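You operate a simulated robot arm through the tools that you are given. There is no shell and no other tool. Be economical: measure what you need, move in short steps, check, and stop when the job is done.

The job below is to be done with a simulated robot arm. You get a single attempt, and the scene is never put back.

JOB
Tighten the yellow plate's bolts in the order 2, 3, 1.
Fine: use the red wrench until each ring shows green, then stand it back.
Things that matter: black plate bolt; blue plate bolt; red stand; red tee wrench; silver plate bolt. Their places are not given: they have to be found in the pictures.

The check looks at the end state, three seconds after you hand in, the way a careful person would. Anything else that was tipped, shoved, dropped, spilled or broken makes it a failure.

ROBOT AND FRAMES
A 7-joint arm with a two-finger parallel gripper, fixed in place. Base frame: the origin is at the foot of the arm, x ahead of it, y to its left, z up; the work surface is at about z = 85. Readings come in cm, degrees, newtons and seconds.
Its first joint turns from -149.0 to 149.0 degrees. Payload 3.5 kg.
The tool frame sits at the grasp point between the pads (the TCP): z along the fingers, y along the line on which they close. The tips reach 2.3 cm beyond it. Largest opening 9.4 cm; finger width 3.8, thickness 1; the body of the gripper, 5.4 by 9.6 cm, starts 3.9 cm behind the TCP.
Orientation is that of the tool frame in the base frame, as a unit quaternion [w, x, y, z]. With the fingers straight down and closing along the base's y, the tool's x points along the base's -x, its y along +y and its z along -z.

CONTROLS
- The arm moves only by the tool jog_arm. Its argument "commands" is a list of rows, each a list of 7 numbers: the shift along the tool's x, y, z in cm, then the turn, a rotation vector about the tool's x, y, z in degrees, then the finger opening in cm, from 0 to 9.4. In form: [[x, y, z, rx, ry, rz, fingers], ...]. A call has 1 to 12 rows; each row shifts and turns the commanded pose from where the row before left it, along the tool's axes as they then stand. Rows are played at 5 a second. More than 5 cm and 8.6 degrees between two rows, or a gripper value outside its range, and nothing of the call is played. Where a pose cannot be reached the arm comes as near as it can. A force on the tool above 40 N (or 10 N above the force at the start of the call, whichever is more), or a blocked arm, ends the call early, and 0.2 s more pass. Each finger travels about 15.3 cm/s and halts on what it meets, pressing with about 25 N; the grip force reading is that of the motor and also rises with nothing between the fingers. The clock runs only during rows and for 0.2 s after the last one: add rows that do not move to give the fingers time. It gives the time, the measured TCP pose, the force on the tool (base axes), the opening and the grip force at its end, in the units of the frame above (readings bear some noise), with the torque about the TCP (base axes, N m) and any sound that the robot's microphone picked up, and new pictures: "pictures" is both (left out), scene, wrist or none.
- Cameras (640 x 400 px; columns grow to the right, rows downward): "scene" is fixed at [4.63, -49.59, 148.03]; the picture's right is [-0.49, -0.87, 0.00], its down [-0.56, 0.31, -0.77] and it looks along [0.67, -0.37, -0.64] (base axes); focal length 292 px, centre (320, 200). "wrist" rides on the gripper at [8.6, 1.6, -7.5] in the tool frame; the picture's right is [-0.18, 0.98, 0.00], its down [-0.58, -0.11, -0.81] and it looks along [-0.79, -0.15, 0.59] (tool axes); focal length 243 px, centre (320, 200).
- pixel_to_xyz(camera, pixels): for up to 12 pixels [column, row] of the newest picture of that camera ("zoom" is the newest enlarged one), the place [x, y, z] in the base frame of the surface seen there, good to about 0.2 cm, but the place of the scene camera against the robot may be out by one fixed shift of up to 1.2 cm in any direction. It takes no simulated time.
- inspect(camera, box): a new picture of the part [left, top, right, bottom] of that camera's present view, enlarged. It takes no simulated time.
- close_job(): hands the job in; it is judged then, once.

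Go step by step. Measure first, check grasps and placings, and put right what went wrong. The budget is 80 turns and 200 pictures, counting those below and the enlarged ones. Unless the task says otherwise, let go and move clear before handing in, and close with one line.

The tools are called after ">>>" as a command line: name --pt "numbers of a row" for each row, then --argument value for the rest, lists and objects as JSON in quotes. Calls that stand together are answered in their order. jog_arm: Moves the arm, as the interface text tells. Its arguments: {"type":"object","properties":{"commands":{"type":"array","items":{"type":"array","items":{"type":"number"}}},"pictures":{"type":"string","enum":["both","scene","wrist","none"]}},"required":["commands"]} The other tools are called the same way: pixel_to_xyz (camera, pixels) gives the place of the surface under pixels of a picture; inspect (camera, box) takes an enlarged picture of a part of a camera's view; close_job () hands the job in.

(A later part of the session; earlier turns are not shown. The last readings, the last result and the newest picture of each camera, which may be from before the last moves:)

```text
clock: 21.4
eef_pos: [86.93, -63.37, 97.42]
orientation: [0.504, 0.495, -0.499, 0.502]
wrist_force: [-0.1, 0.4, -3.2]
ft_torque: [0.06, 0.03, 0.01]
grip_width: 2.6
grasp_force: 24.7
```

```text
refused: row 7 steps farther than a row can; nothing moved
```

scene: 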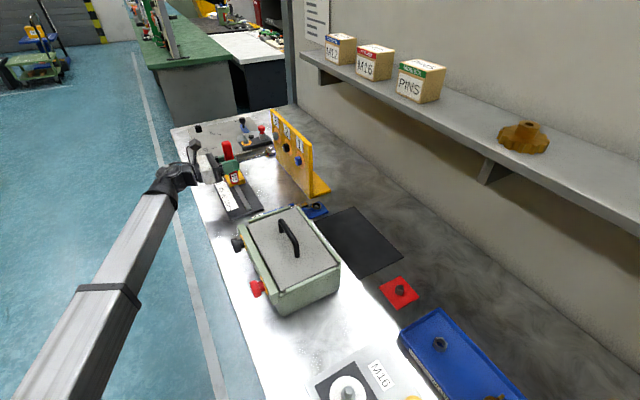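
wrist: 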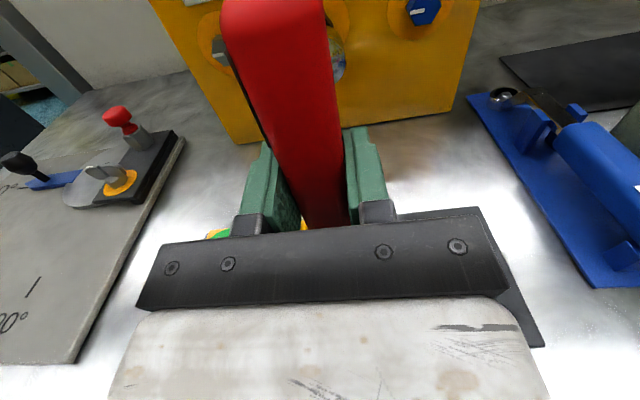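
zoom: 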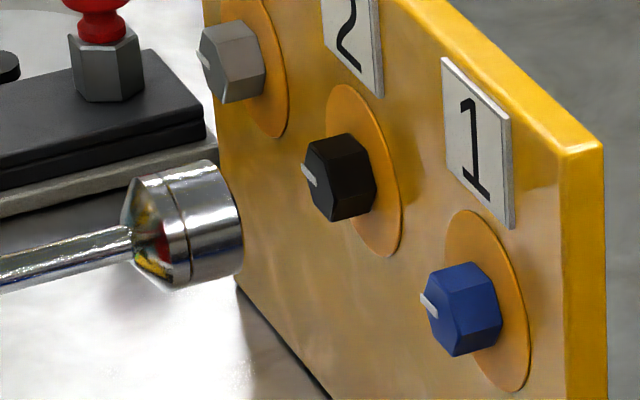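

>>> jog_arm --pt "0.2 0 0 0 0 -8.57 0" --pt "0 0 0 0 0 -8.57 0" --pt "0 0 0 0 0 -8.57 0" --pt "0 0 0 0 0 -8.57 0" --pt "0 0 0 0 0 -8.57 0" --pt "0 0 0 0 0 -8.57 0" --pt "0 0 0 0 0 -8.57 0" --pt "0 0 0 0 0 0 0" --pictures "both"

>>> inspect --camera "scene" --box '[268, 130, 300, 170]'

>>> pixel_to_xyz --camera "zoom" --pixels '[[213, 165], [225, 180], [230, 200], [235, 220], [236, 245], [225, 270], [205, 280], [180, 172], [200, 220]]'

```text
clock: 23.2
eef_pos: [87.02, -63.37, 97.58]
orientation: [0.687, 0.679, -0.182, 0.183]
wrist_force: [0.1, 0.0, -2.9]
ft_torque: [0.08, -0.07, -0.01]
grip_width: 2.57
grasp_force: 25.0
```

scene: 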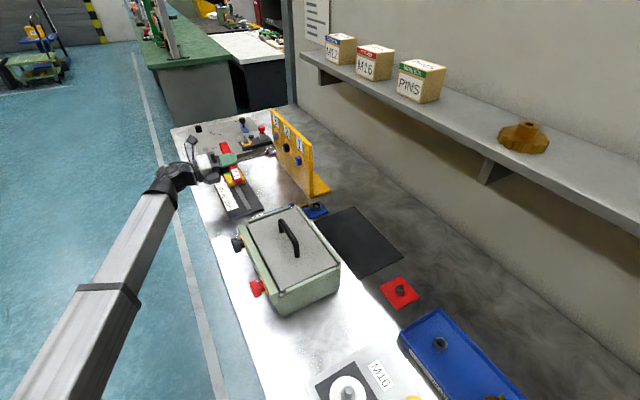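
wrist: 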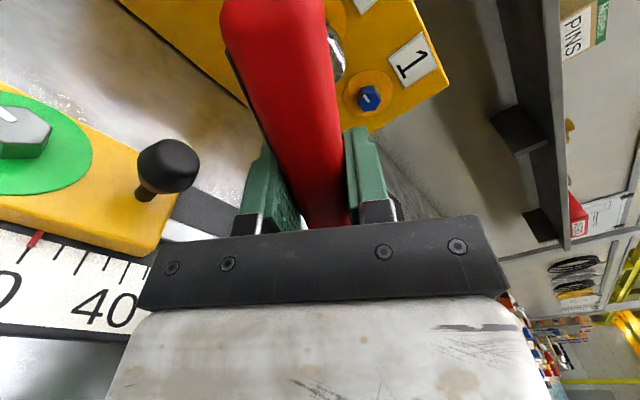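

```text
10.00 times, centred on (284, 150) of scene
```

zoom: 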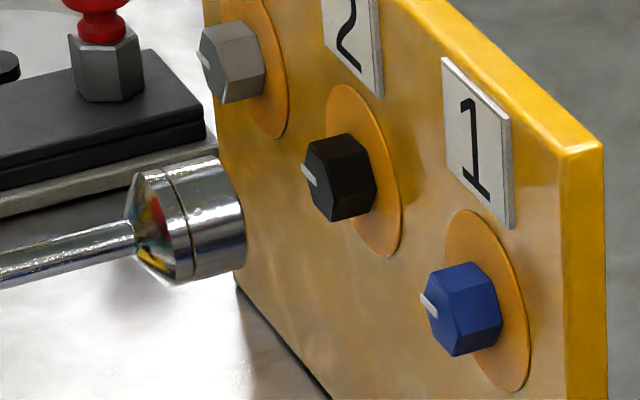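

```text
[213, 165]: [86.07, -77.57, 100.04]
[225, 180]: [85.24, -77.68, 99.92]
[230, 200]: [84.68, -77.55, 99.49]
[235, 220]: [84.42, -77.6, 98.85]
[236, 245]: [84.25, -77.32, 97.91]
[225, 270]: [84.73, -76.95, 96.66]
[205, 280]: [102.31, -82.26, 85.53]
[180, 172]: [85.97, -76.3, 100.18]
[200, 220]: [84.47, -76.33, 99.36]
```

The socket now sits at about (86.1, 98.2) in scene terms, against bolt (86.3, 98.3). I correct 0.2 cm and advance to just short of the head, then look.

>>> jog_arm --pt "0.22 0 1.5 0 0 0 0" --pt "0 0 1.5 0 0 0 0" --pt "0 0 0 0 0 0 0" --pictures "none"

>>> inspect --camera "scene" --box '[268, 130, 300, 170]'

>>> inspect --camera "wrist" --box '[300, 0, 460, 120]'

```text
clock: 24.0
eef_pos: [87.03, -66.31, 97.8]
orientation: [0.687, 0.679, -0.184, 0.183]
wrist_force: [0.0, -0.1, -2.7]
ft_torque: [0.09, 0.0, 0.01]
grip_width: 2.56
grasp_force: 24.5
```

```text
10.00 times, centred on (284, 150) of scene
```

zoom: 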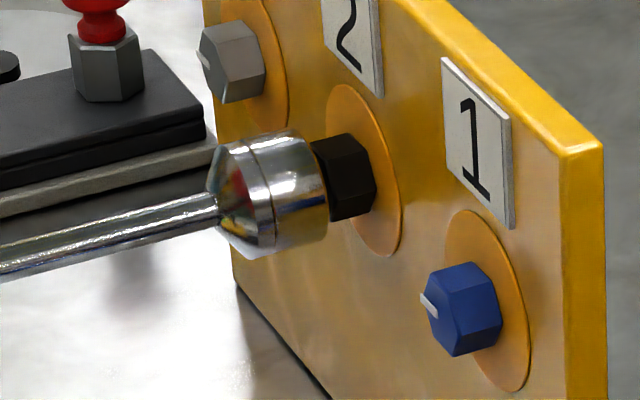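

```text
3.33 times, centred on (380, 60) of wrist
```

zoom: 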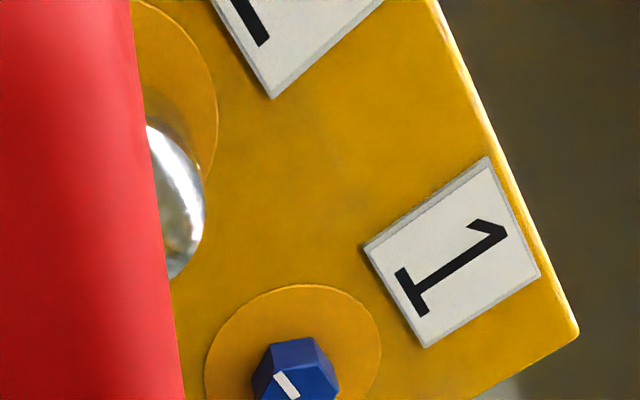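

Socket is right at the head, about 0.1 cm low. I nudge up and press forward lightly to feel contact.

>>> jog_arm --pt "0.05 0.09 0.3 0 0 0 0" --pt "0 0 0.3 0 0 0 0" --pt "0 0 0.2 0 0 0 0" --pt "0 0 0.2 0 0 0 0" --pt "0 0 0 0 0 0 0" --pictures "none"

```text
clock: 25.1
eef_pos: [87.12, -66.79, 97.93]
orientation: [0.687, 0.679, -0.183, 0.185]
wrist_force: [-0.2, 18.3, 0.4]
ft_torque: [-0.25, -0.03, 0.09]
grip_width: 2.59
grasp_force: 25.1
stopped in row 5: the force on the tool passed its limit at 41 N (the readings are from after the stop); the commanded pose is now the measured one
```

Contact with the head face at y=-66.79. I turn slowly under this light preload to find the hex.

>>> jog_arm --pt "0 0 0 0 0 4 0" --pt "0 0 0 0 0 4 0" --pt "0 0 0 0 0 4 0" --pt "0 0 0.05 0 0 4 0" --pt "0 0 0 0 0 4 0" --pt "0 0 0.05 0 0 4 0" --pt "0 0 0 0 0 4 0" --pt "0 0 0.05 0 0 4 0" --pictures "none"

>>> inspect --camera "scene" --box '[268, 130, 300, 170]'

```text
clock: 26.9
eef_pos: [87.01, -67.12, 97.79]
orientation: [0.61, 0.601, -0.365, 0.366]
wrist_force: [0.7, 0.5, -3.7]
ft_torque: [0.08, 0.03, 0.01]
grip_width: 2.6
grasp_force: 24.9
```

```text
10.00 times, centred on (284, 150) of scene
```

zoom: 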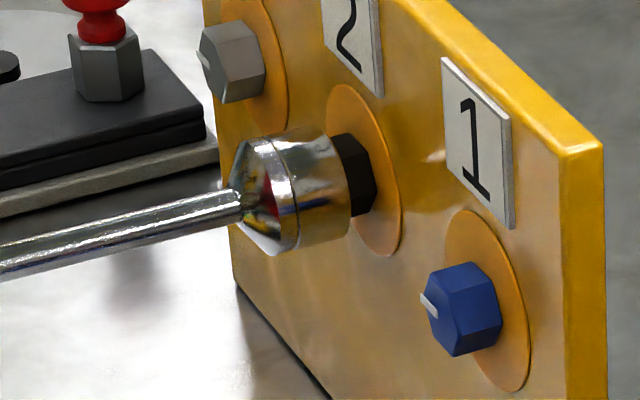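

Force fell to zero and the socket slid over the head at roughly -28°. Pushing in to seat.

>>> jog_arm --pt "0 0 0.3 0 0 0 0" --pt "0 0 0.3 0 0 0 0" --pt "0 0 0.3 0 0 0 0" --pt "0 0 0.2 0 0 0 0" --pt "0 0 0 0 0 0 0" --pictures "none"

>>> inspect --camera "scene" --box '[268, 130, 300, 170]'

```text
clock: 27.8
eef_pos: [87.16, -67.58, 97.67]
orientation: [0.608, 0.603, -0.363, 0.367]
wrist_force: [0.6, 12.6, -3.4]
ft_torque: [-0.43, -0.05, 0.46]
grip_width: 2.58
grasp_force: 24.7
stopped in row 4: the force on the tool passed its limit at 44 N (the readings are from after the stop); the commanded pose is now the measured one
```

```text
10.00 times, centred on (284, 150) of scene
```

zoom: 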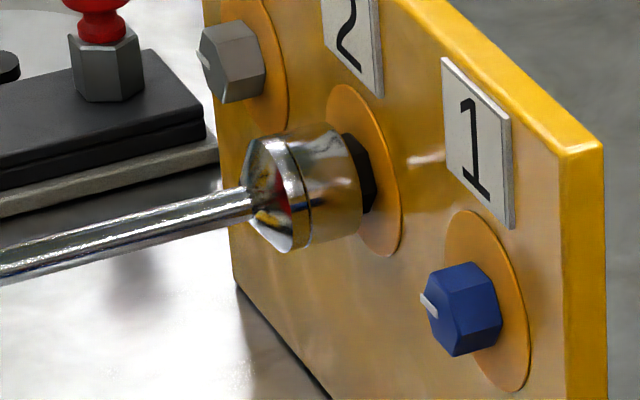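

Engaged ~0.8 cm deep. Now turning in the tightening direction (+rz) and watching torque about y.

>>> jog_arm --pt "0 0 0 0 0 4 0" --pt "0 0 0 0 0 4 0" --pt "0 0 0 0 0 4 0" --pt "0 0 0 0 0 4 0" --pictures "none"

>>> inspect --camera "scene" --box '[268, 130, 300, 170]'

```text
clock: 28.8
eef_pos: [86.99, -67.66, 97.63]
orientation: [0.552, 0.546, -0.445, 0.446]
wrist_force: [0.6, 22.6, -8.3]
ft_torque: [0.33, 0.95, 0.06]
grip_width: 2.58
grasp_force: 24.4
```

```text
10.00 times, centred on (284, 150) of scene
```

zoom: 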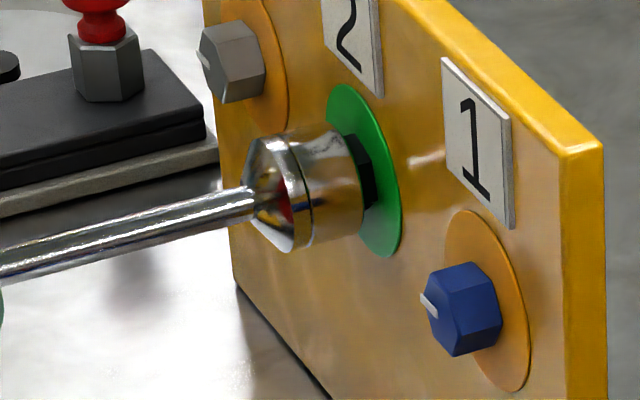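

Bolt 2's ring is green. I relax the twist 2° and pull straight off.

>>> jog_arm --pt "0 0 0 0 0 -2 0" --pt "0 0 -0.5 0 0 0 0" --pt "0 0 -1 0 0 0 0" --pt "0 0 -1 0 0 0 0" --pt "0 0 -1 0 0 0 0" --pt "0 0 0 0 0 0 0"

>>> inspect --camera "scene" --box '[268, 130, 300, 170]'

```text
clock: 30.2
eef_pos: [86.92, -64.35, 97.84]
orientation: [0.559, 0.553, -0.435, 0.437]
wrist_force: [-0.5, 1.0, -2.3]
ft_torque: [0.11, -0.04, 0.0]
grip_width: 2.59
grasp_force: 25.2
```

scene: 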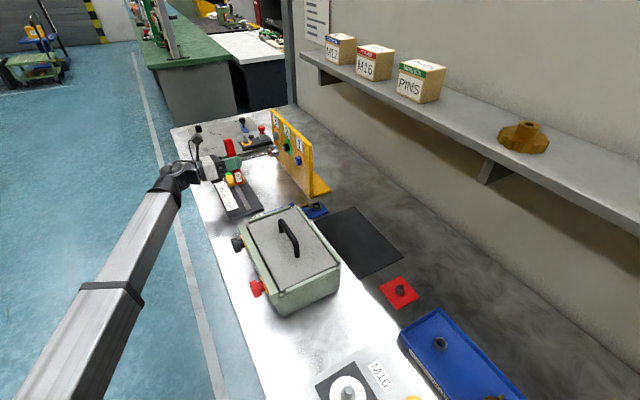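
wrist: 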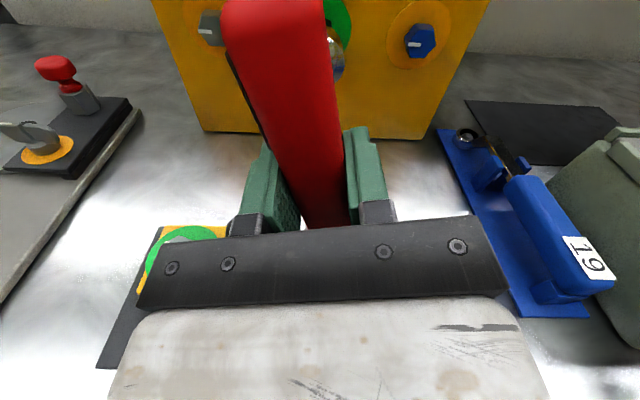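

```text
10.00 times, centred on (284, 150) of scene
```

zoom: 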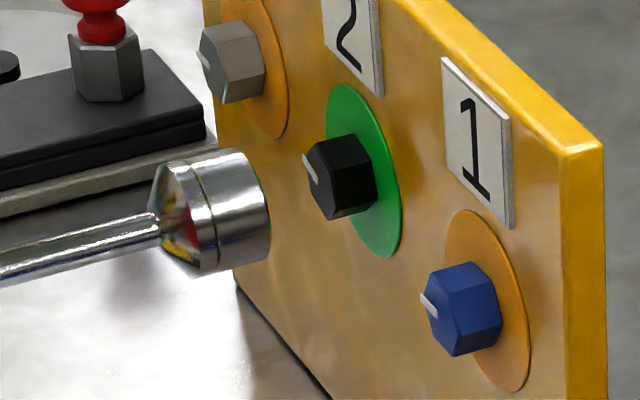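

Bolt 2 stays green. For bolt 3 I back off clear of the knob, rotate to +10° so the bar bottom points away from the knob, and shift +9.5 in X.

>>> jog_arm --pt "0 0 -2 0 0 0 0" --pt "0 0 -2 0 0 0 0" --pt "0 0 0 0 0 7 0" --pt "0 0 0 0 0 7 0" --pt "2 0 0 0 0 0 0" --pt "0 -3.2 0 0 0 0 0" --pt "0 -3.2 0 0 0 0 0" --pt "0 -3.15 0 0 0 0 0" --pt "-2 0 0 0 0 5 0" --pt "0 0 0 0 0 5 0" --pt "0 0 0 0 0 0 0"

>>> inspect --camera "scene" --box '[250, 115, 290, 165]'

```text
clock: 32.6
eef_pos: [96.58, -60.44, 97.59]
orientation: [0.457, 0.451, -0.541, 0.544]
wrist_force: [0.2, 0.1, -3.4]
ft_torque: [0.11, 0.0, 0.01]
grip_width: 2.6
grasp_force: 24.8
```

scene: 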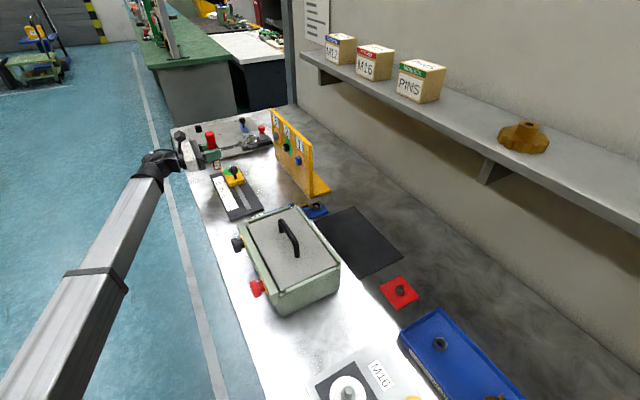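
wrist: 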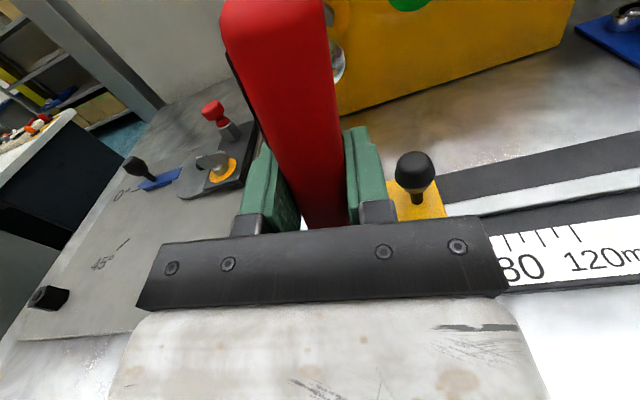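

```text
8.00 times, centred on (270, 140) of scene
```

zoom: 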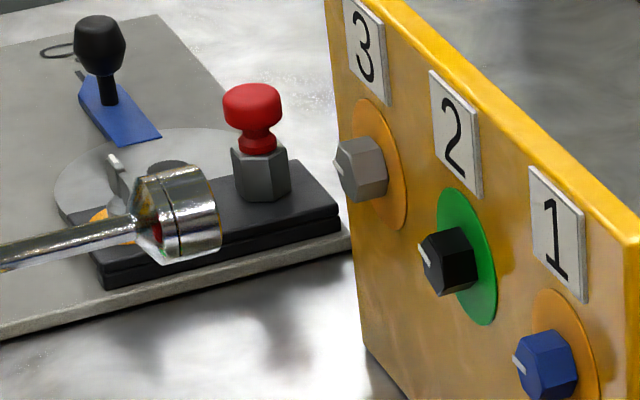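

I check the red knob post near the socket's path and the socket alignment numerically.

>>> pixel_to_xyz --camera "zoom" --pixels '[[250, 92], [262, 180], [105, 20], [203, 172], [212, 190], [217, 215], [216, 235], [200, 255], [350, 168], [358, 102], [402, 226], [188, 165]]'

>>> pixel_to_xyz --camera "wrist" --pixels '[[212, 105], [230, 130], [410, 155], [415, 200], [214, 115]]'

```text
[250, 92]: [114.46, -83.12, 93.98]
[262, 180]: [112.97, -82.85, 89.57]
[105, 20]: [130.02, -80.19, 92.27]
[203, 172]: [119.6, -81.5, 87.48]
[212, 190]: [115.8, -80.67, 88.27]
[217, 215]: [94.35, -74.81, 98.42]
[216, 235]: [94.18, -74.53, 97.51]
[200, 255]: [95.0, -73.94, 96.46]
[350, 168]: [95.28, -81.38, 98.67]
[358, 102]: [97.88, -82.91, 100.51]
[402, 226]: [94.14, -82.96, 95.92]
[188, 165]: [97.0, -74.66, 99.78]
```

```text
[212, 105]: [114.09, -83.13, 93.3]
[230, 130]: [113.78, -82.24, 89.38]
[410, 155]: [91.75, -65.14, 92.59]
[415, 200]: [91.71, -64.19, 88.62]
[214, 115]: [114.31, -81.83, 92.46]
```

The red post is far away (x≈114) and the socket centre (96.05, 98.0) nearly matches the bolt (96.0, 98.2). Raise 0.12 and advance to the head.

>>> jog_arm --pt "0.12 0 2 0 0 0 0" --pt "0 0 2 0 0 0 0" --pt "0 0 1.9 0 0 0 0" --pt "0 0 0.2 0 0 0 0" --pt "0 0 0.2 0 0 0 0" --pt "0 0 0.15 0 0 0 0" --pt "0 0 0 0 0 0 0" --pictures "none"

>>> inspect --camera "scene" --box '[250, 115, 290, 165]'

```text
clock: 34.2
eef_pos: [96.59, -66.82, 97.91]
orientation: [0.456, 0.451, -0.541, 0.544]
wrist_force: [-0.4, 0.7, -3.6]
ft_torque: [0.06, 0.0, 0.0]
grip_width: 2.57
grasp_force: 25.2
```

```text
8.00 times, centred on (270, 140) of scene
```

zoom: 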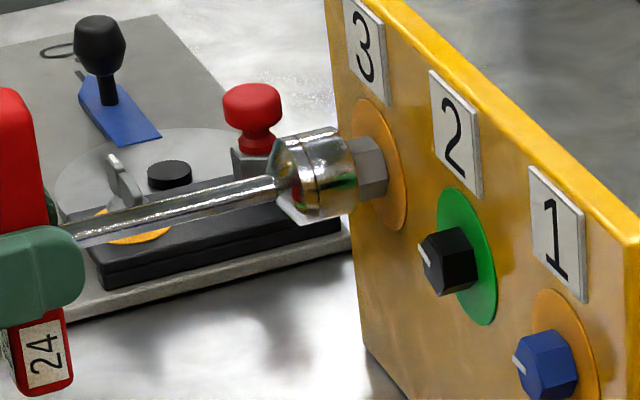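

No contact yet, and z drifted to 97.91. I lower 0.12 and press in gently.

>>> jog_arm --pt "-0.12 0 0.15 0 0 0 0" --pt "0 0 0.15 0 0 0 0" --pt "0 0 0.1 0 0 0 0" --pt "0 0 0 0 0 0 0" --pictures "none"

```text
clock: 35.2
eef_pos: [96.55, -67.17, 97.68]
orientation: [0.456, 0.451, -0.541, 0.544]
wrist_force: [0.8, 0.6, -2.8]
ft_torque: [0.08, 0.01, -0.04]
grip_width: 2.59
grasp_force: 25.1
```

Still no contact at -67.17, so the socket may already be sliding on. Continue pressing.

>>> jog_arm --pt "0 0 0.15 0 0 0 0" --pt "0 0 0.15 0 0 0 0" --pt "0 0 0.15 0 0 0 0" --pt "0 0 0.15 0 0 0 0" --pt "0 0 0 0 0 0 0" --pictures "none"

>>> inspect --camera "scene" --box '[250, 115, 290, 165]'

```text
clock: 36.4
eef_pos: [96.53, -67.6, 97.71]
orientation: [0.456, 0.451, -0.541, 0.544]
wrist_force: [-10.8, 13.3, -6.6]
ft_torque: [0.33, -0.01, -0.26]
grip_width: 2.61
grasp_force: 24.6
```

```text
8.00 times, centred on (270, 140) of scene
```

zoom: 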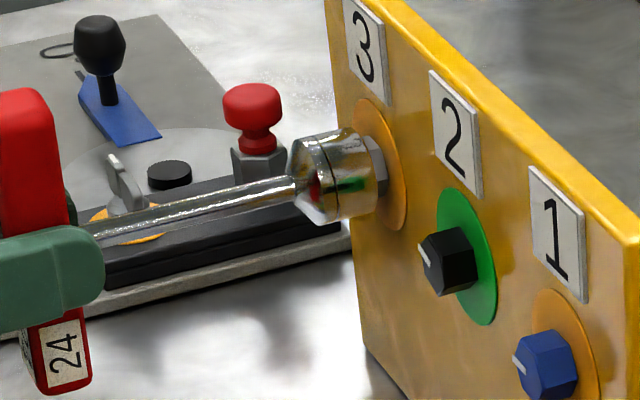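

Seated to the same depth as before (-67.6). Turning +8° and checking the ring.

>>> jog_arm --pt "0 0 0 0 0 4 0" --pt "0 0 0 0 0 4 0" --pt "0 0 0 0 0 0 0" --pictures "none"

>>> inspect --camera "scene" --box '[250, 115, 290, 165]'

```text
clock: 37.2
eef_pos: [96.51, -67.73, 97.65]
orientation: [0.418, 0.412, -0.571, 0.574]
wrist_force: [-19.3, 24.1, -9.5]
ft_torque: [0.57, 0.42, -0.49]
grip_width: 2.58
grasp_force: 24.6
```

```text
8.00 times, centred on (270, 140) of scene
```

zoom: 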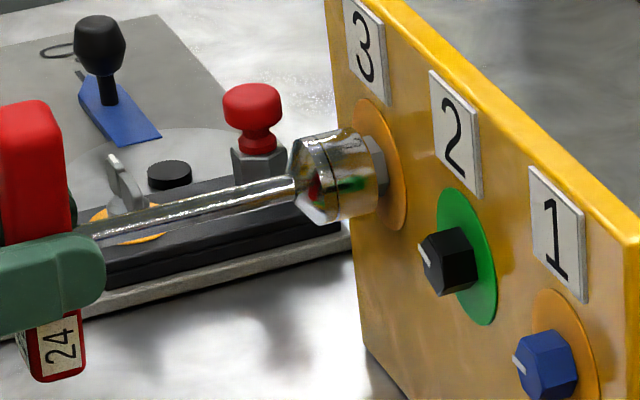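

Not yet green; torque is 0.42. I ease the side force (-X 0.15) and turn 4° further.

>>> jog_arm --pt "0 0.12 -0.1 0 0 2 0" --pt "0 0 0 0 0 2 0" --pt "0 0 0 0 0 0 0" --pictures "none"

>>> inspect --camera "scene" --box '[250, 115, 290, 165]'

```text
clock: 38.0
eef_pos: [96.58, -67.76, 97.8]
orientation: [0.397, 0.392, -0.585, 0.589]
wrist_force: [-16.2, 20.2, -8.9]
ft_torque: [0.39, 0.61, -0.31]
grip_width: 2.59
grasp_force: 24.8
```

```text
8.00 times, centred on (270, 140) of scene
```

zoom: 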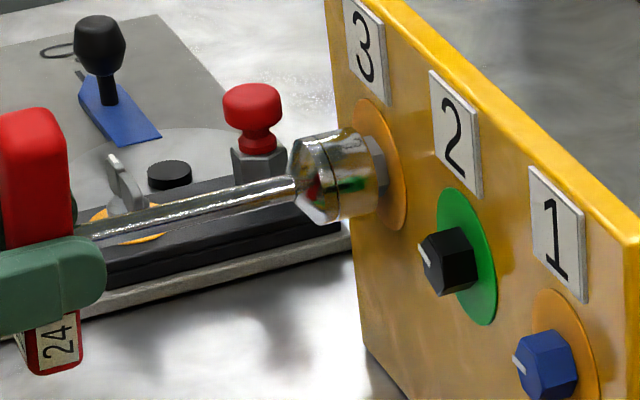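

Ring 3 is still orange with torque rising (0.61). Another 4°.

>>> jog_arm --pt "0 0.1 -0.05 0 0 2 0" --pt "0 0 0 0 0 2 0" --pt "0 0 0 0 0 0 0" --pictures "none"

>>> inspect --camera "scene" --box '[250, 115, 290, 165]'

```text
clock: 38.8
eef_pos: [96.49, -67.63, 97.71]
orientation: [0.376, 0.37, -0.599, 0.602]
wrist_force: [-6.3, 8.9, -4.7]
ft_torque: [0.05, 0.7, -0.06]
grip_width: 2.61
grasp_force: 24.4
```

```text
8.00 times, centred on (270, 140) of scene
```

zoom: 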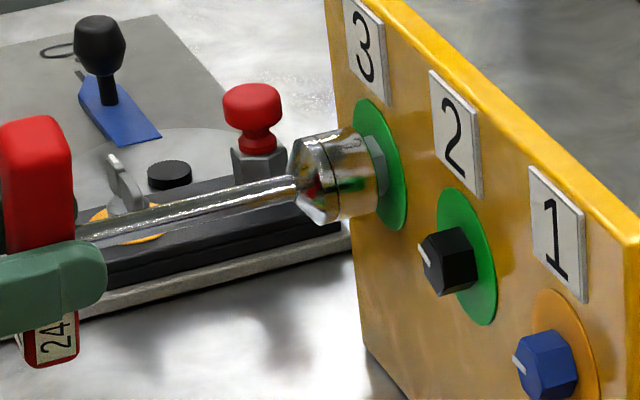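

Bolt 3 is green. Relax 2°, pull off, and back away.

>>> jog_arm --pt "0 0 0 0 0 -2 0" --pt "0 0 -0.5 0 0 0 0" --pt "0 0 -1 0 0 0 0" --pt "0 0 -2 0 0 0 0" --pt "0 0 -2 0 0 0 0" --pt "0 0 -2 0 0 0 0" --pt "0 0 0 0 0 -8.3 0" --pt "0 0 0 0 0 -8.3 0" --pt "0 0 0 0 0 -8.3 0" --pt "0 0 0 0 0 0 0"

>>> inspect --camera "scene" --box '[250, 115, 290, 165]'

>>> pixel_to_xyz --camera "scene" --pixels '[[313, 207], [320, 210], [305, 208], [288, 225], [292, 220]]'

```text
clock: 41.0
eef_pos: [96.44, -60.21, 97.56]
orientation: [0.506, 0.501, -0.495, 0.498]
wrist_force: [-0.6, 0.3, -2.5]
ft_torque: [0.06, 0.03, 0.05]
grip_width: 2.57
grasp_force: 25.0
```

scene: 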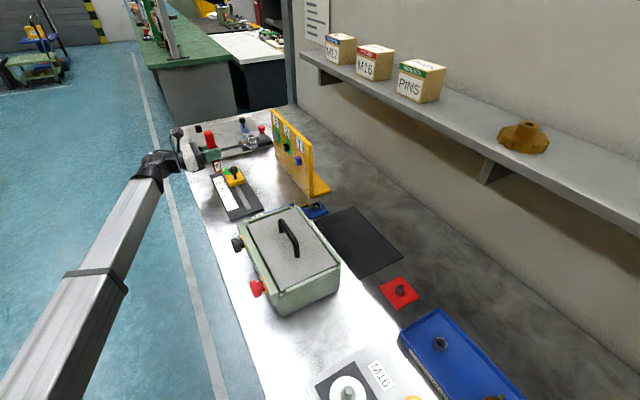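
wrist: 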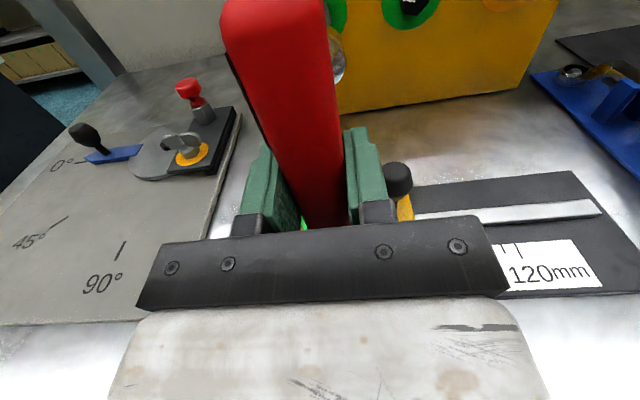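

```text
8.00 times, centred on (270, 140) of scene
```

zoom: 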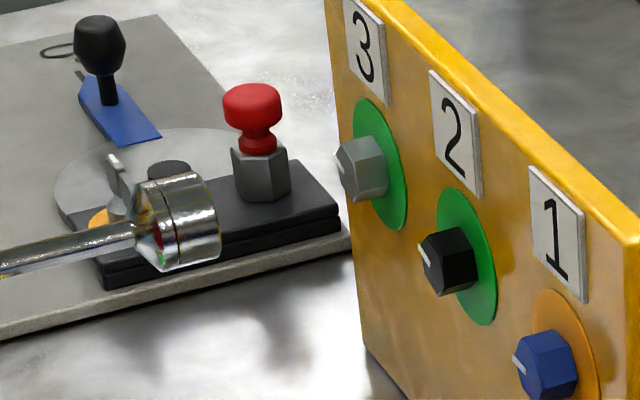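

```text
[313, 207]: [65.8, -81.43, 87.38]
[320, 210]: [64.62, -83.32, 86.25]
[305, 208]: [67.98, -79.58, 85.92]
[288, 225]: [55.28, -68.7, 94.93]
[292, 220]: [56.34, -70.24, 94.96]
```

All good: 3 and 2 green. Now to bolt 1: raise, shift -19.1 in X, lower, rotate to about -40°.

>>> jog_arm --pt "2.5 0 0 0 0 0 0" --pt "0 3.85 0 0 0 0 0" --pt "0 3.85 0 0 0 0 0" --pt "0 3.85 0 0 0 0 0" --pt "0 3.85 0 0 0 0 0" --pt "0 3.7 0 0 0 0 0" --pt "-2.35 0 0 0 0 -8 0" --pt "0 0 0 0 0 -8 0" --pt "0 0 0 0 0 -8 0" --pt "0 0 0 0 0 -8 0" --pt "0 0 0 0 0 -8 0" --pt "0 0 0 0 0 0 0"

>>> inspect --camera "scene" --box '[270, 135, 310, 185]'

```text
clock: 43.6
eef_pos: [77.26, -60.01, 97.96]
orientation: [0.646, 0.64, -0.294, 0.295]
wrist_force: [-0.2, 0.2, -2.7]
ft_torque: [0.07, 0.0, -0.01]
grip_width: 2.57
grasp_force: 25.4
```

scene: 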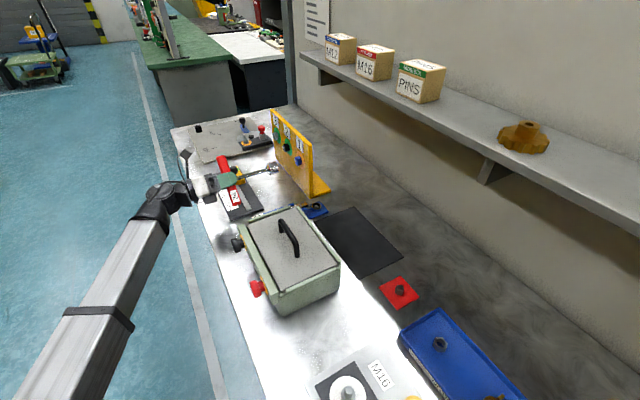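
wrist: 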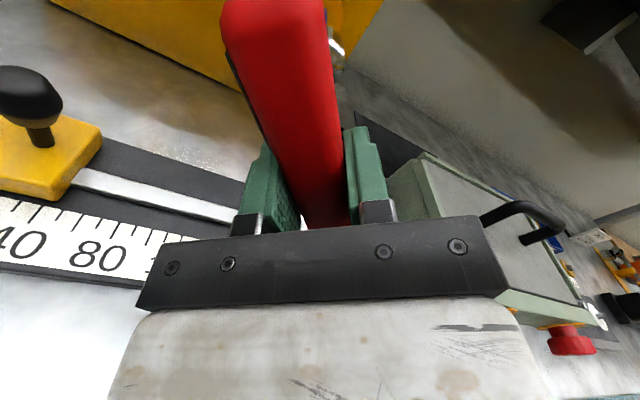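

```text
8.00 times, centred on (290, 160) of scene
```

zoom: 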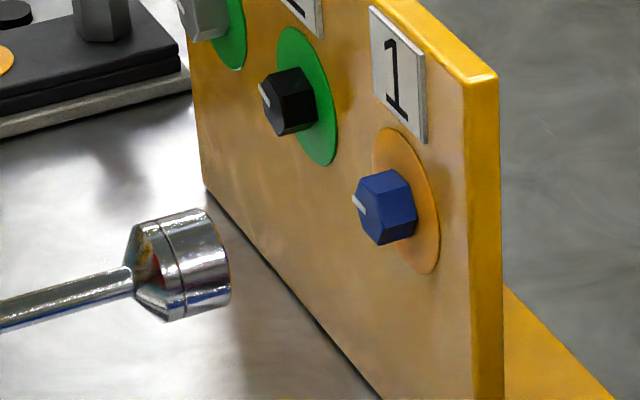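

TCP is at (77.26, 97.96); the target is (77.5, 97.55). I correct and advance to just before contact.

>>> jog_arm --pt "-0.15 -0.45 1 0 0 0 0" --pt "0 0 2 0 0 0 0" --pt "0 0 2 0 0 0 0" --pt "0 0 1 0 0 0 0" --pt "0 0 0 0 0 0 0" --pictures "none"

>>> inspect --camera "scene" --box '[280, 140, 312, 180]'

```text
clock: 44.8
eef_pos: [77.63, -66.04, 97.65]
orientation: [0.646, 0.639, -0.294, 0.294]
wrist_force: [0.4, 0.2, -2.4]
ft_torque: [0.06, -0.01, 0.0]
grip_width: 2.57
grasp_force: 24.8
```

```text
10.00 times, centred on (296, 160) of scene
```

zoom: 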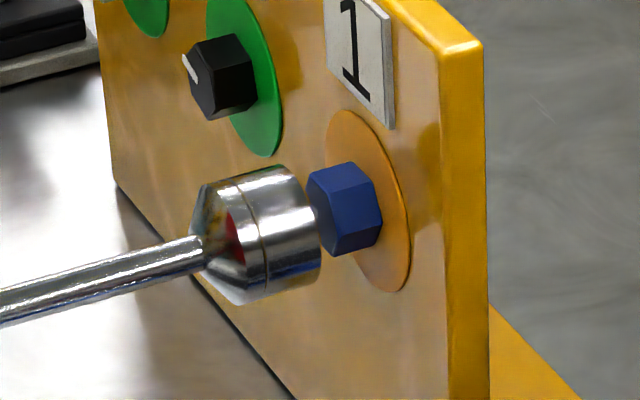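

The socket looks ~0.2–0.3 cm low; I measure it.

>>> pixel_to_xyz --camera "zoom" --pixels '[[288, 170], [300, 183], [310, 205], [315, 225], [317, 250], [312, 270], [298, 285], [343, 114], [395, 287], [325, 205]]'

```text
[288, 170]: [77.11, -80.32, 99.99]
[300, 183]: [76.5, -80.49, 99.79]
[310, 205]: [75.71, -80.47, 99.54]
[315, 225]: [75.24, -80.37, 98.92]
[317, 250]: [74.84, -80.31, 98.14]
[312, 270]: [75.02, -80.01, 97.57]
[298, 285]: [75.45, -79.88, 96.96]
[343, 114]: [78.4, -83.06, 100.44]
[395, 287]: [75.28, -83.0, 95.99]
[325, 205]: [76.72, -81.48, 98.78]
```

Numerically the socket centre (76.75, 98.2) matches the bolt (76.84, 98.2). Press gently.

>>> jog_arm --pt "0 0 0.3 0 0 0 0" --pt "0 0 0.3 0 0 0 0" --pt "0 0 0.15 0 0 0 0" --pt "0 0 0.15 0 0 0 0" --pt "0 0 0 0 0 0 0" --pictures "none"

```text
clock: 46.0
eef_pos: [77.53, -67.03, 97.59]
orientation: [0.646, 0.64, -0.294, 0.295]
wrist_force: [-0.8, 0.7, -3.3]
ft_torque: [0.05, 0.0, 0.02]
grip_width: 2.62
grasp_force: 25.0
```

No resistance at -67.03, so it is probably sliding on. Pressing on to seat.

>>> jog_arm --pt "0 0 0.15 0 0 0 0" --pt "0 0 0.15 0 0 0 0" --pt "0 0 0.15 0 0 0 0" --pt "0 0 0.15 0 0 0 0" --pt "0 0 0 0 0 0 0" --pictures "none"

>>> inspect --camera "scene" --box '[280, 140, 312, 180]'

```text
clock: 47.2
eef_pos: [77.53, -67.48, 97.6]
orientation: [0.646, 0.64, -0.294, 0.294]
wrist_force: [0.5, -0.6, -3.2]
ft_torque: [0.09, -0.01, 0.0]
grip_width: 2.6
grasp_force: 24.8
```

```text
10.00 times, centred on (296, 160) of scene
```

zoom: 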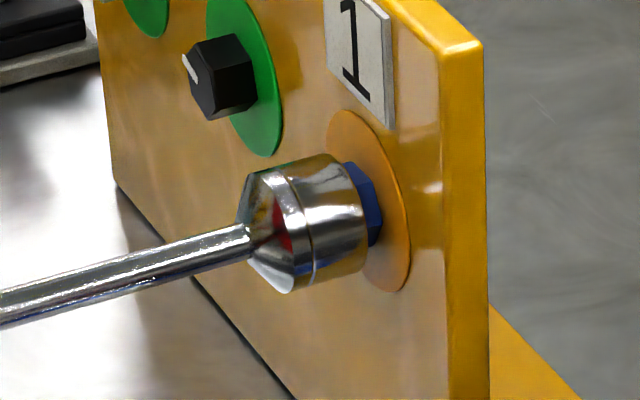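

Seated with no side force. Turning +8° first.

>>> jog_arm --pt "0 0 0.1 0 0 4 0" --pt "0 0 0 0 0 4 0" --pt "0 0 0 0 0 0 0" --pictures "none"

>>> inspect --camera "scene" --box '[280, 140, 312, 180]'

```text
clock: 48.0
eef_pos: [77.69, -67.66, 97.66]
orientation: [0.624, 0.618, -0.337, 0.34]
wrist_force: [4.8, -1.0, 0.4]
ft_torque: [-0.39, 0.14, 0.89]
grip_width: 2.56
grasp_force: 25.0
```

```text
10.00 times, centred on (296, 160) of scene
```

zoom: 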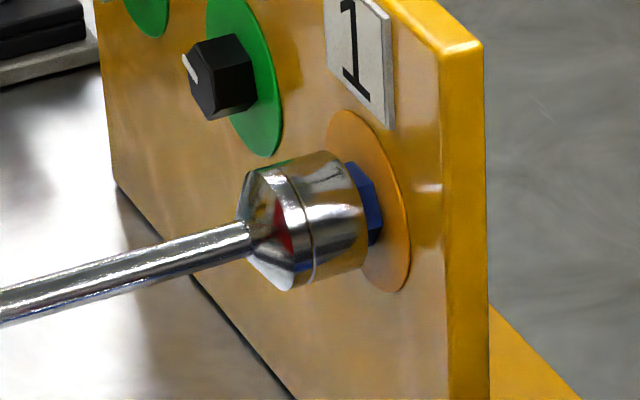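

Still orange, torque about y only 0.14 (taking up play). Continue +6°.

>>> jog_arm --pt "0 0 0 0 0 3 0" --pt "0 0 0 0 0 3 0" --pt "0 0 0 0 0 0 0" --pictures "none"

>>> inspect --camera "scene" --box '[280, 140, 312, 180]'

```text
clock: 48.8
eef_pos: [77.52, -67.67, 97.63]
orientation: [0.605, 0.598, -0.371, 0.372]
wrist_force: [4.6, -0.9, 5.5]
ft_torque: [-0.48, 0.42, 0.62]
grip_width: 2.63
grasp_force: 25.6
```

```text
10.00 times, centred on (296, 160) of scene
```

zoom: 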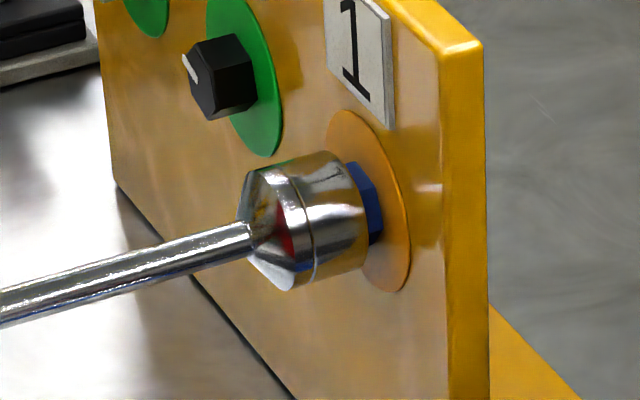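

Torque 0.42, still orange. +4° more.

>>> jog_arm --pt "0 0 0 0 0 2 0" --pt "0 0 0 0 0 2 0" --pt "0 0 0 0 0 0 0" --pictures "none"

>>> inspect --camera "scene" --box '[280, 140, 312, 180]'

```text
clock: 49.6
eef_pos: [77.49, -67.71, 97.65]
orientation: [0.592, 0.585, -0.391, 0.393]
wrist_force: [6.5, -4.4, 10.7]
ft_torque: [-0.11, 0.63, 0.3]
grip_width: 2.59
grasp_force: 24.9
```

```text
10.00 times, centred on (296, 160) of scene
```

zoom: 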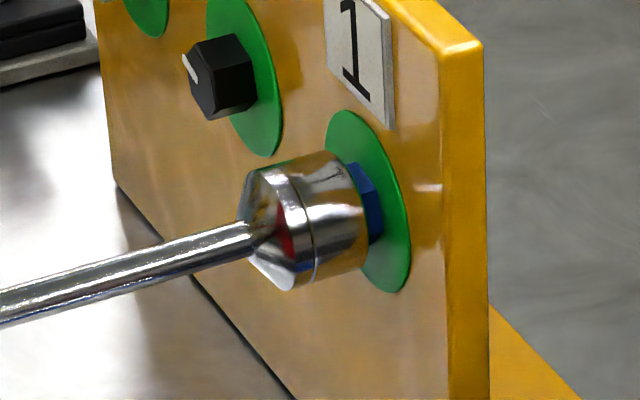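

Ring 1 is green. Relax, pull off, back away and square the wrench up (rotate +24.6°), then raise.

>>> jog_arm --pt "0 0 0 0 0 -2 0" --pt "0 0 -0.5 0 0 0 0" --pt "0 0 -1 0 0 0 0" --pt "0 0 -2.5 0 0 0 0" --pt "0 0 -4 0 0 0 0" --pt "0 0 -4 0 0 0 0" --pt "0 0 0 0 0 8.2 0" --pt "0 0 0 0 0 8.2 0" --pt "0 0 0 0 0 8.2 0" --pt "4.5 0 0 0 0 0 0" --pt "4.5 0 0 0 0 0 0" --pt "0 0 0 0 0 0 0"

>>> inspect --camera "scene" --box '[240, 100, 330, 200]'

```text
clock: 52.2
eef_pos: [77.64, -55.67, 106.55]
orientation: [0.503, 0.499, -0.498, 0.501]
wrist_force: [0.5, -0.2, -3.0]
ft_torque: [0.05, 0.01, 0.0]
grip_width: 2.57
grasp_force: 24.3
```

scene: 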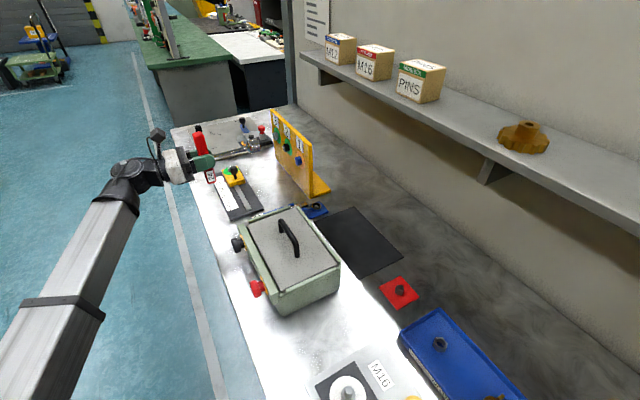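
wrist: 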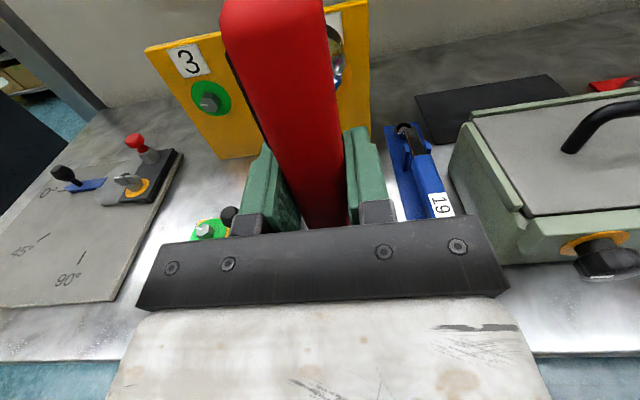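

```text
4.00 times, centred on (285, 150) of scene
```

zoom: 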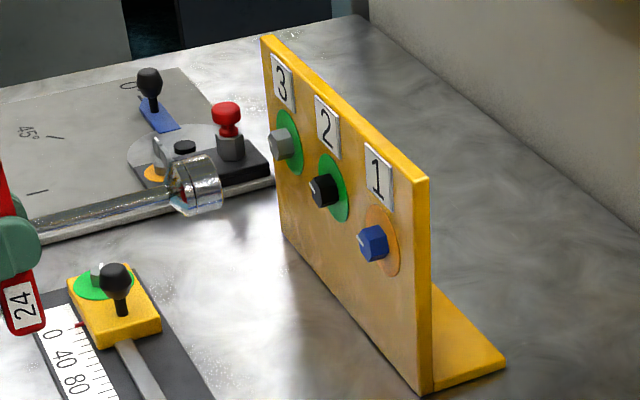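

Ring 1 went back to orange: the 2° relax backed it off slightly. I return to bolt 1 at about -30° and tighten a bit further.

>>> jog_arm --pt "-4.5 0.05 0 0 0 0 0" --pt "-4.5 0 0 0 0 0 0" --pt "0 0 0 0 0 -7.5 0" --pt "0 0 0 0 0 -7.5 0" --pt "0 0 0 0 0 -7.5 0" --pt "0 0 0 0 0 -7.5 0" --pt "0 0 4 0 0 0 0" --pt "0 0 4 0 0 0 0" --pt "0 0 2 0 0 0 0" --pt "0 0 0.4 0 0 0 0" --pt "0 0 0 0 0 0 0" --pictures "none"

>>> inspect --camera "scene" --box '[280, 140, 312, 180]'

```text
clock: 54.6
eef_pos: [77.42, -65.95, 97.46]
orientation: [0.616, 0.61, -0.352, 0.353]
wrist_force: [0.4, 0.3, -2.9]
ft_torque: [0.08, 0.01, -0.01]
grip_width: 2.61
grasp_force: 25.1
```

```text
10.00 times, centred on (296, 160) of scene
```

zoom: 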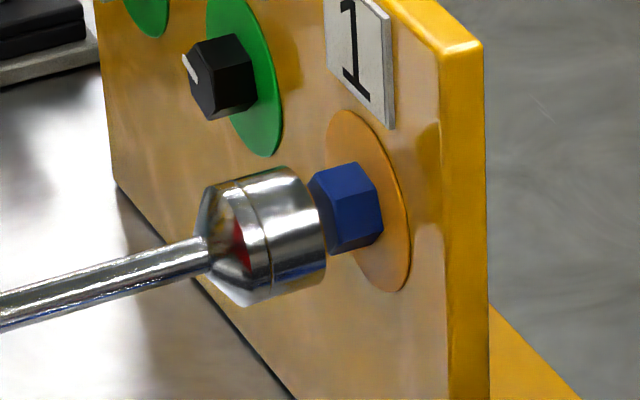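

Slightly low and left; nudge up 0.17 and +0.1 X, then press on.

>>> jog_arm --pt "0.2 0 0.2 0 0 0 0" --pt "0 0 0.3 0 0 0 0" --pt "0 0 0.2 0 0 0 0" --pt "0 0 0.2 0 0 0 0" --pt "0 0 0.2 0 0 0 0" --pt "0 0 0.2 0 0 0 0" --pt "0 0 0.2 0 0 0 0" --pt "0 0 0.15 0 0 0 0" --pt "0 0 0 0 0 0 0" --pictures "none"

>>> inspect --camera "scene" --box '[280, 140, 312, 180]'

```text
clock: 56.6
eef_pos: [77.56, -67.59, 97.7]
orientation: [0.615, 0.61, -0.352, 0.354]
wrist_force: [3.0, 8.6, -13.5]
ft_torque: [0.94, 0.04, 0.18]
grip_width: 2.56
grasp_force: 25.2
```

```text
10.00 times, centred on (296, 160) of scene
```

zoom: 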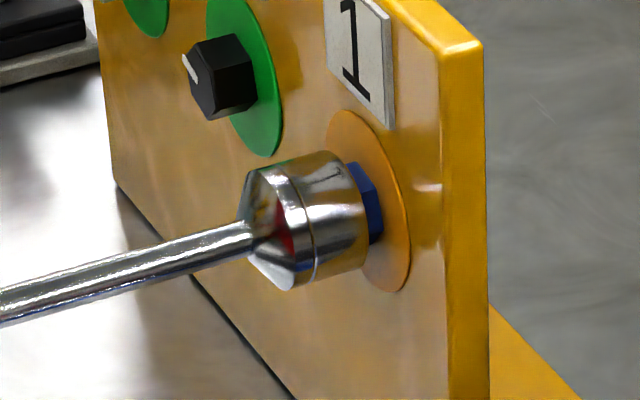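

Seated again (-67.59). Turning +9° and checking.

>>> jog_arm --pt "-0.08 0 0 0 0 3 0" --pt "0 0 0 0 0 3 0" --pt "0 0 0 0 0 3 0" --pt "0 0 0 0 0 0 0" --pictures "none"

>>> inspect --camera "scene" --box '[280, 140, 312, 180]'

```text
clock: 57.6
eef_pos: [77.54, -67.77, 97.74]
orientation: [0.586, 0.58, -0.399, 0.4]
wrist_force: [-3.2, 18.9, -20.7]
ft_torque: [0.69, 0.9, -0.23]
grip_width: 2.6
grasp_force: 24.7
```

```text
10.00 times, centred on (296, 160) of scene
```

zoom: 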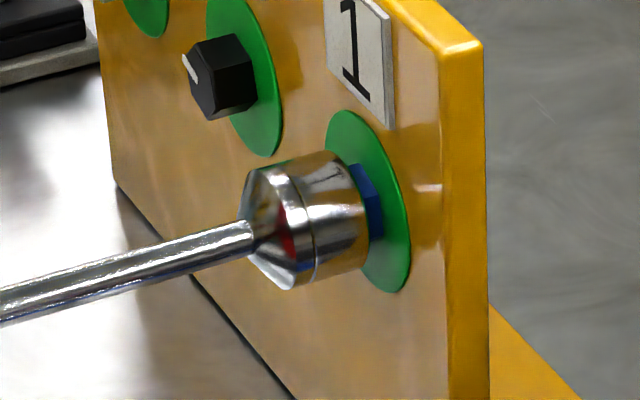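

Green at torque 0.9. I ease the side load and 1° of twist, and check the ring before leaving.

>>> jog_arm --pt "-0.1 0 -0.1 0 0 -1 0" --pt "0 0 0 0 0 0 0" --pictures "none"

>>> inspect --camera "scene" --box '[280, 140, 312, 180]'

```text
clock: 58.2
eef_pos: [77.52, -67.69, 97.62]
orientation: [0.59, 0.583, -0.394, 0.396]
wrist_force: [-2.2, 11.9, -12.0]
ft_torque: [0.31, -1.05, 0.25]
grip_width: 2.61
grasp_force: 24.6
```

```text
10.00 times, centred on (296, 160) of scene
```

zoom: 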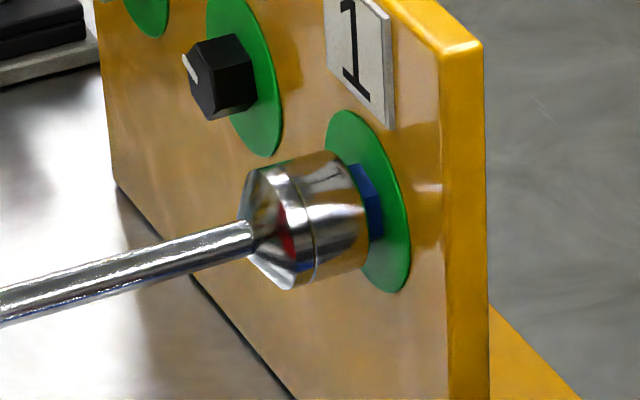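

Reverse torque of -1.05 appears after only 1°, so there is almost no play. I return +0.5° to neutral and pull straight off.

>>> jog_arm --pt "-0.05 0 0 0 0 0.5 0" --pt "0 0 -0.3 0 0 0 0" --pt "0 0 -0.5 0 0 0 0" --pt "0 0 -0.7 0 0 0 0" --pt "0 0 -2 0 0 0 0" --pt "0 0 0 0 0 0 0" --pictures "none"

>>> inspect --camera "scene" --box '[250, 110, 330, 190]'

```text
clock: 59.6
eef_pos: [77.55, -64.26, 97.51]
orientation: [0.589, 0.582, -0.396, 0.397]
wrist_force: [0.3, 0.4, -2.5]
ft_torque: [0.04, 0.0, -0.05]
grip_width: 2.56
grasp_force: 25.1
```

```text
5.00 times, centred on (290, 150) of scene
```

zoom: 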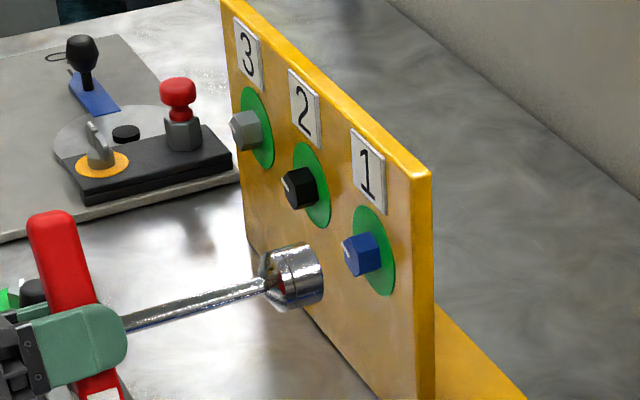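

All three rings are green with the wrench off. Back away, square up, and raise to z≈117.

>>> jog_arm --pt "0 0 -4.5 0 0 0 0" --pt "0 0 -4.5 0 0 0 0" --pt "0 0 0 0 0 7.2 0" --pt "0 0 0 0 0 7.2 0" --pt "0 0 0 0 0 7.2 0" --pt "4.8 0 0 0 0 0 0" --pt "4.8 0 0 0 0 0 0" --pt "4.8 0 0 0 0 0 0" --pt "4.8 0 0 0 0 0 0" --pt "0 0 0 0 0 0 0" --pictures "none"

>>> jog_arm --pt "0 0 0 0 -8.2 0 0" --pt "0 0 0 0 -8.2 0 0" --pt "0 0 0 0 -8.2 0 0" --pt "0 0 0 0 -8.2 0 0" --pt "0 0 0 0 -8.2 0 0" --pt "0 0 0 0 -8.2 0 0" --pt "0 0 0 0 -8.2 0 0" --pt "0 0 0 0 -8.2 0 0" --pt "0 0 0 0 -8.2 0 0" --pt "0 0 0 0 -8.2 0 0" --pt "0 0 0 0 -8.0 0 0" --pt "0 0 0 0 0 0 0"

```text
clock: 61.8
eef_pos: [77.31, -54.78, 116.8]
orientation: [0.503, 0.498, -0.498, 0.501]
wrist_force: [0.5, -0.4, -2.3]
ft_torque: [0.05, -0.01, 0.02]
grip_width: 2.59
grasp_force: 24.9
```

```text
clock: 64.4
eef_pos: [77.57, -54.98, 116.73]
orientation: [-0.004, -0.707, 0.707, -0.002]
wrist_force: [0.0, 0.3, -2.1]
ft_torque: [-0.03, 0.03, 0.0]
grip_width: 2.58
grasp_force: 25.0
```

scene: 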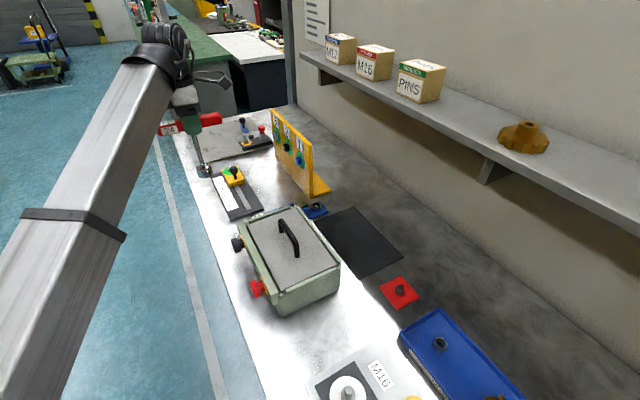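
wrist: 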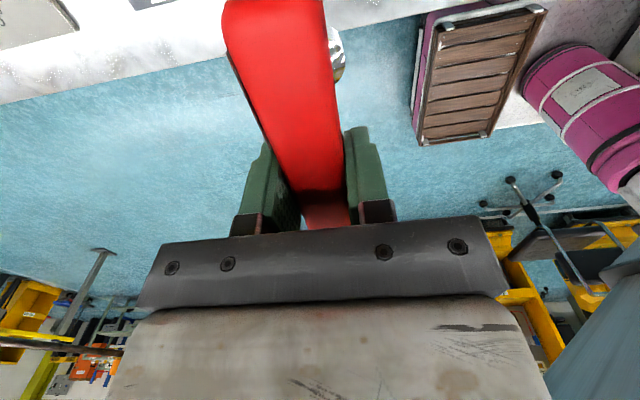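

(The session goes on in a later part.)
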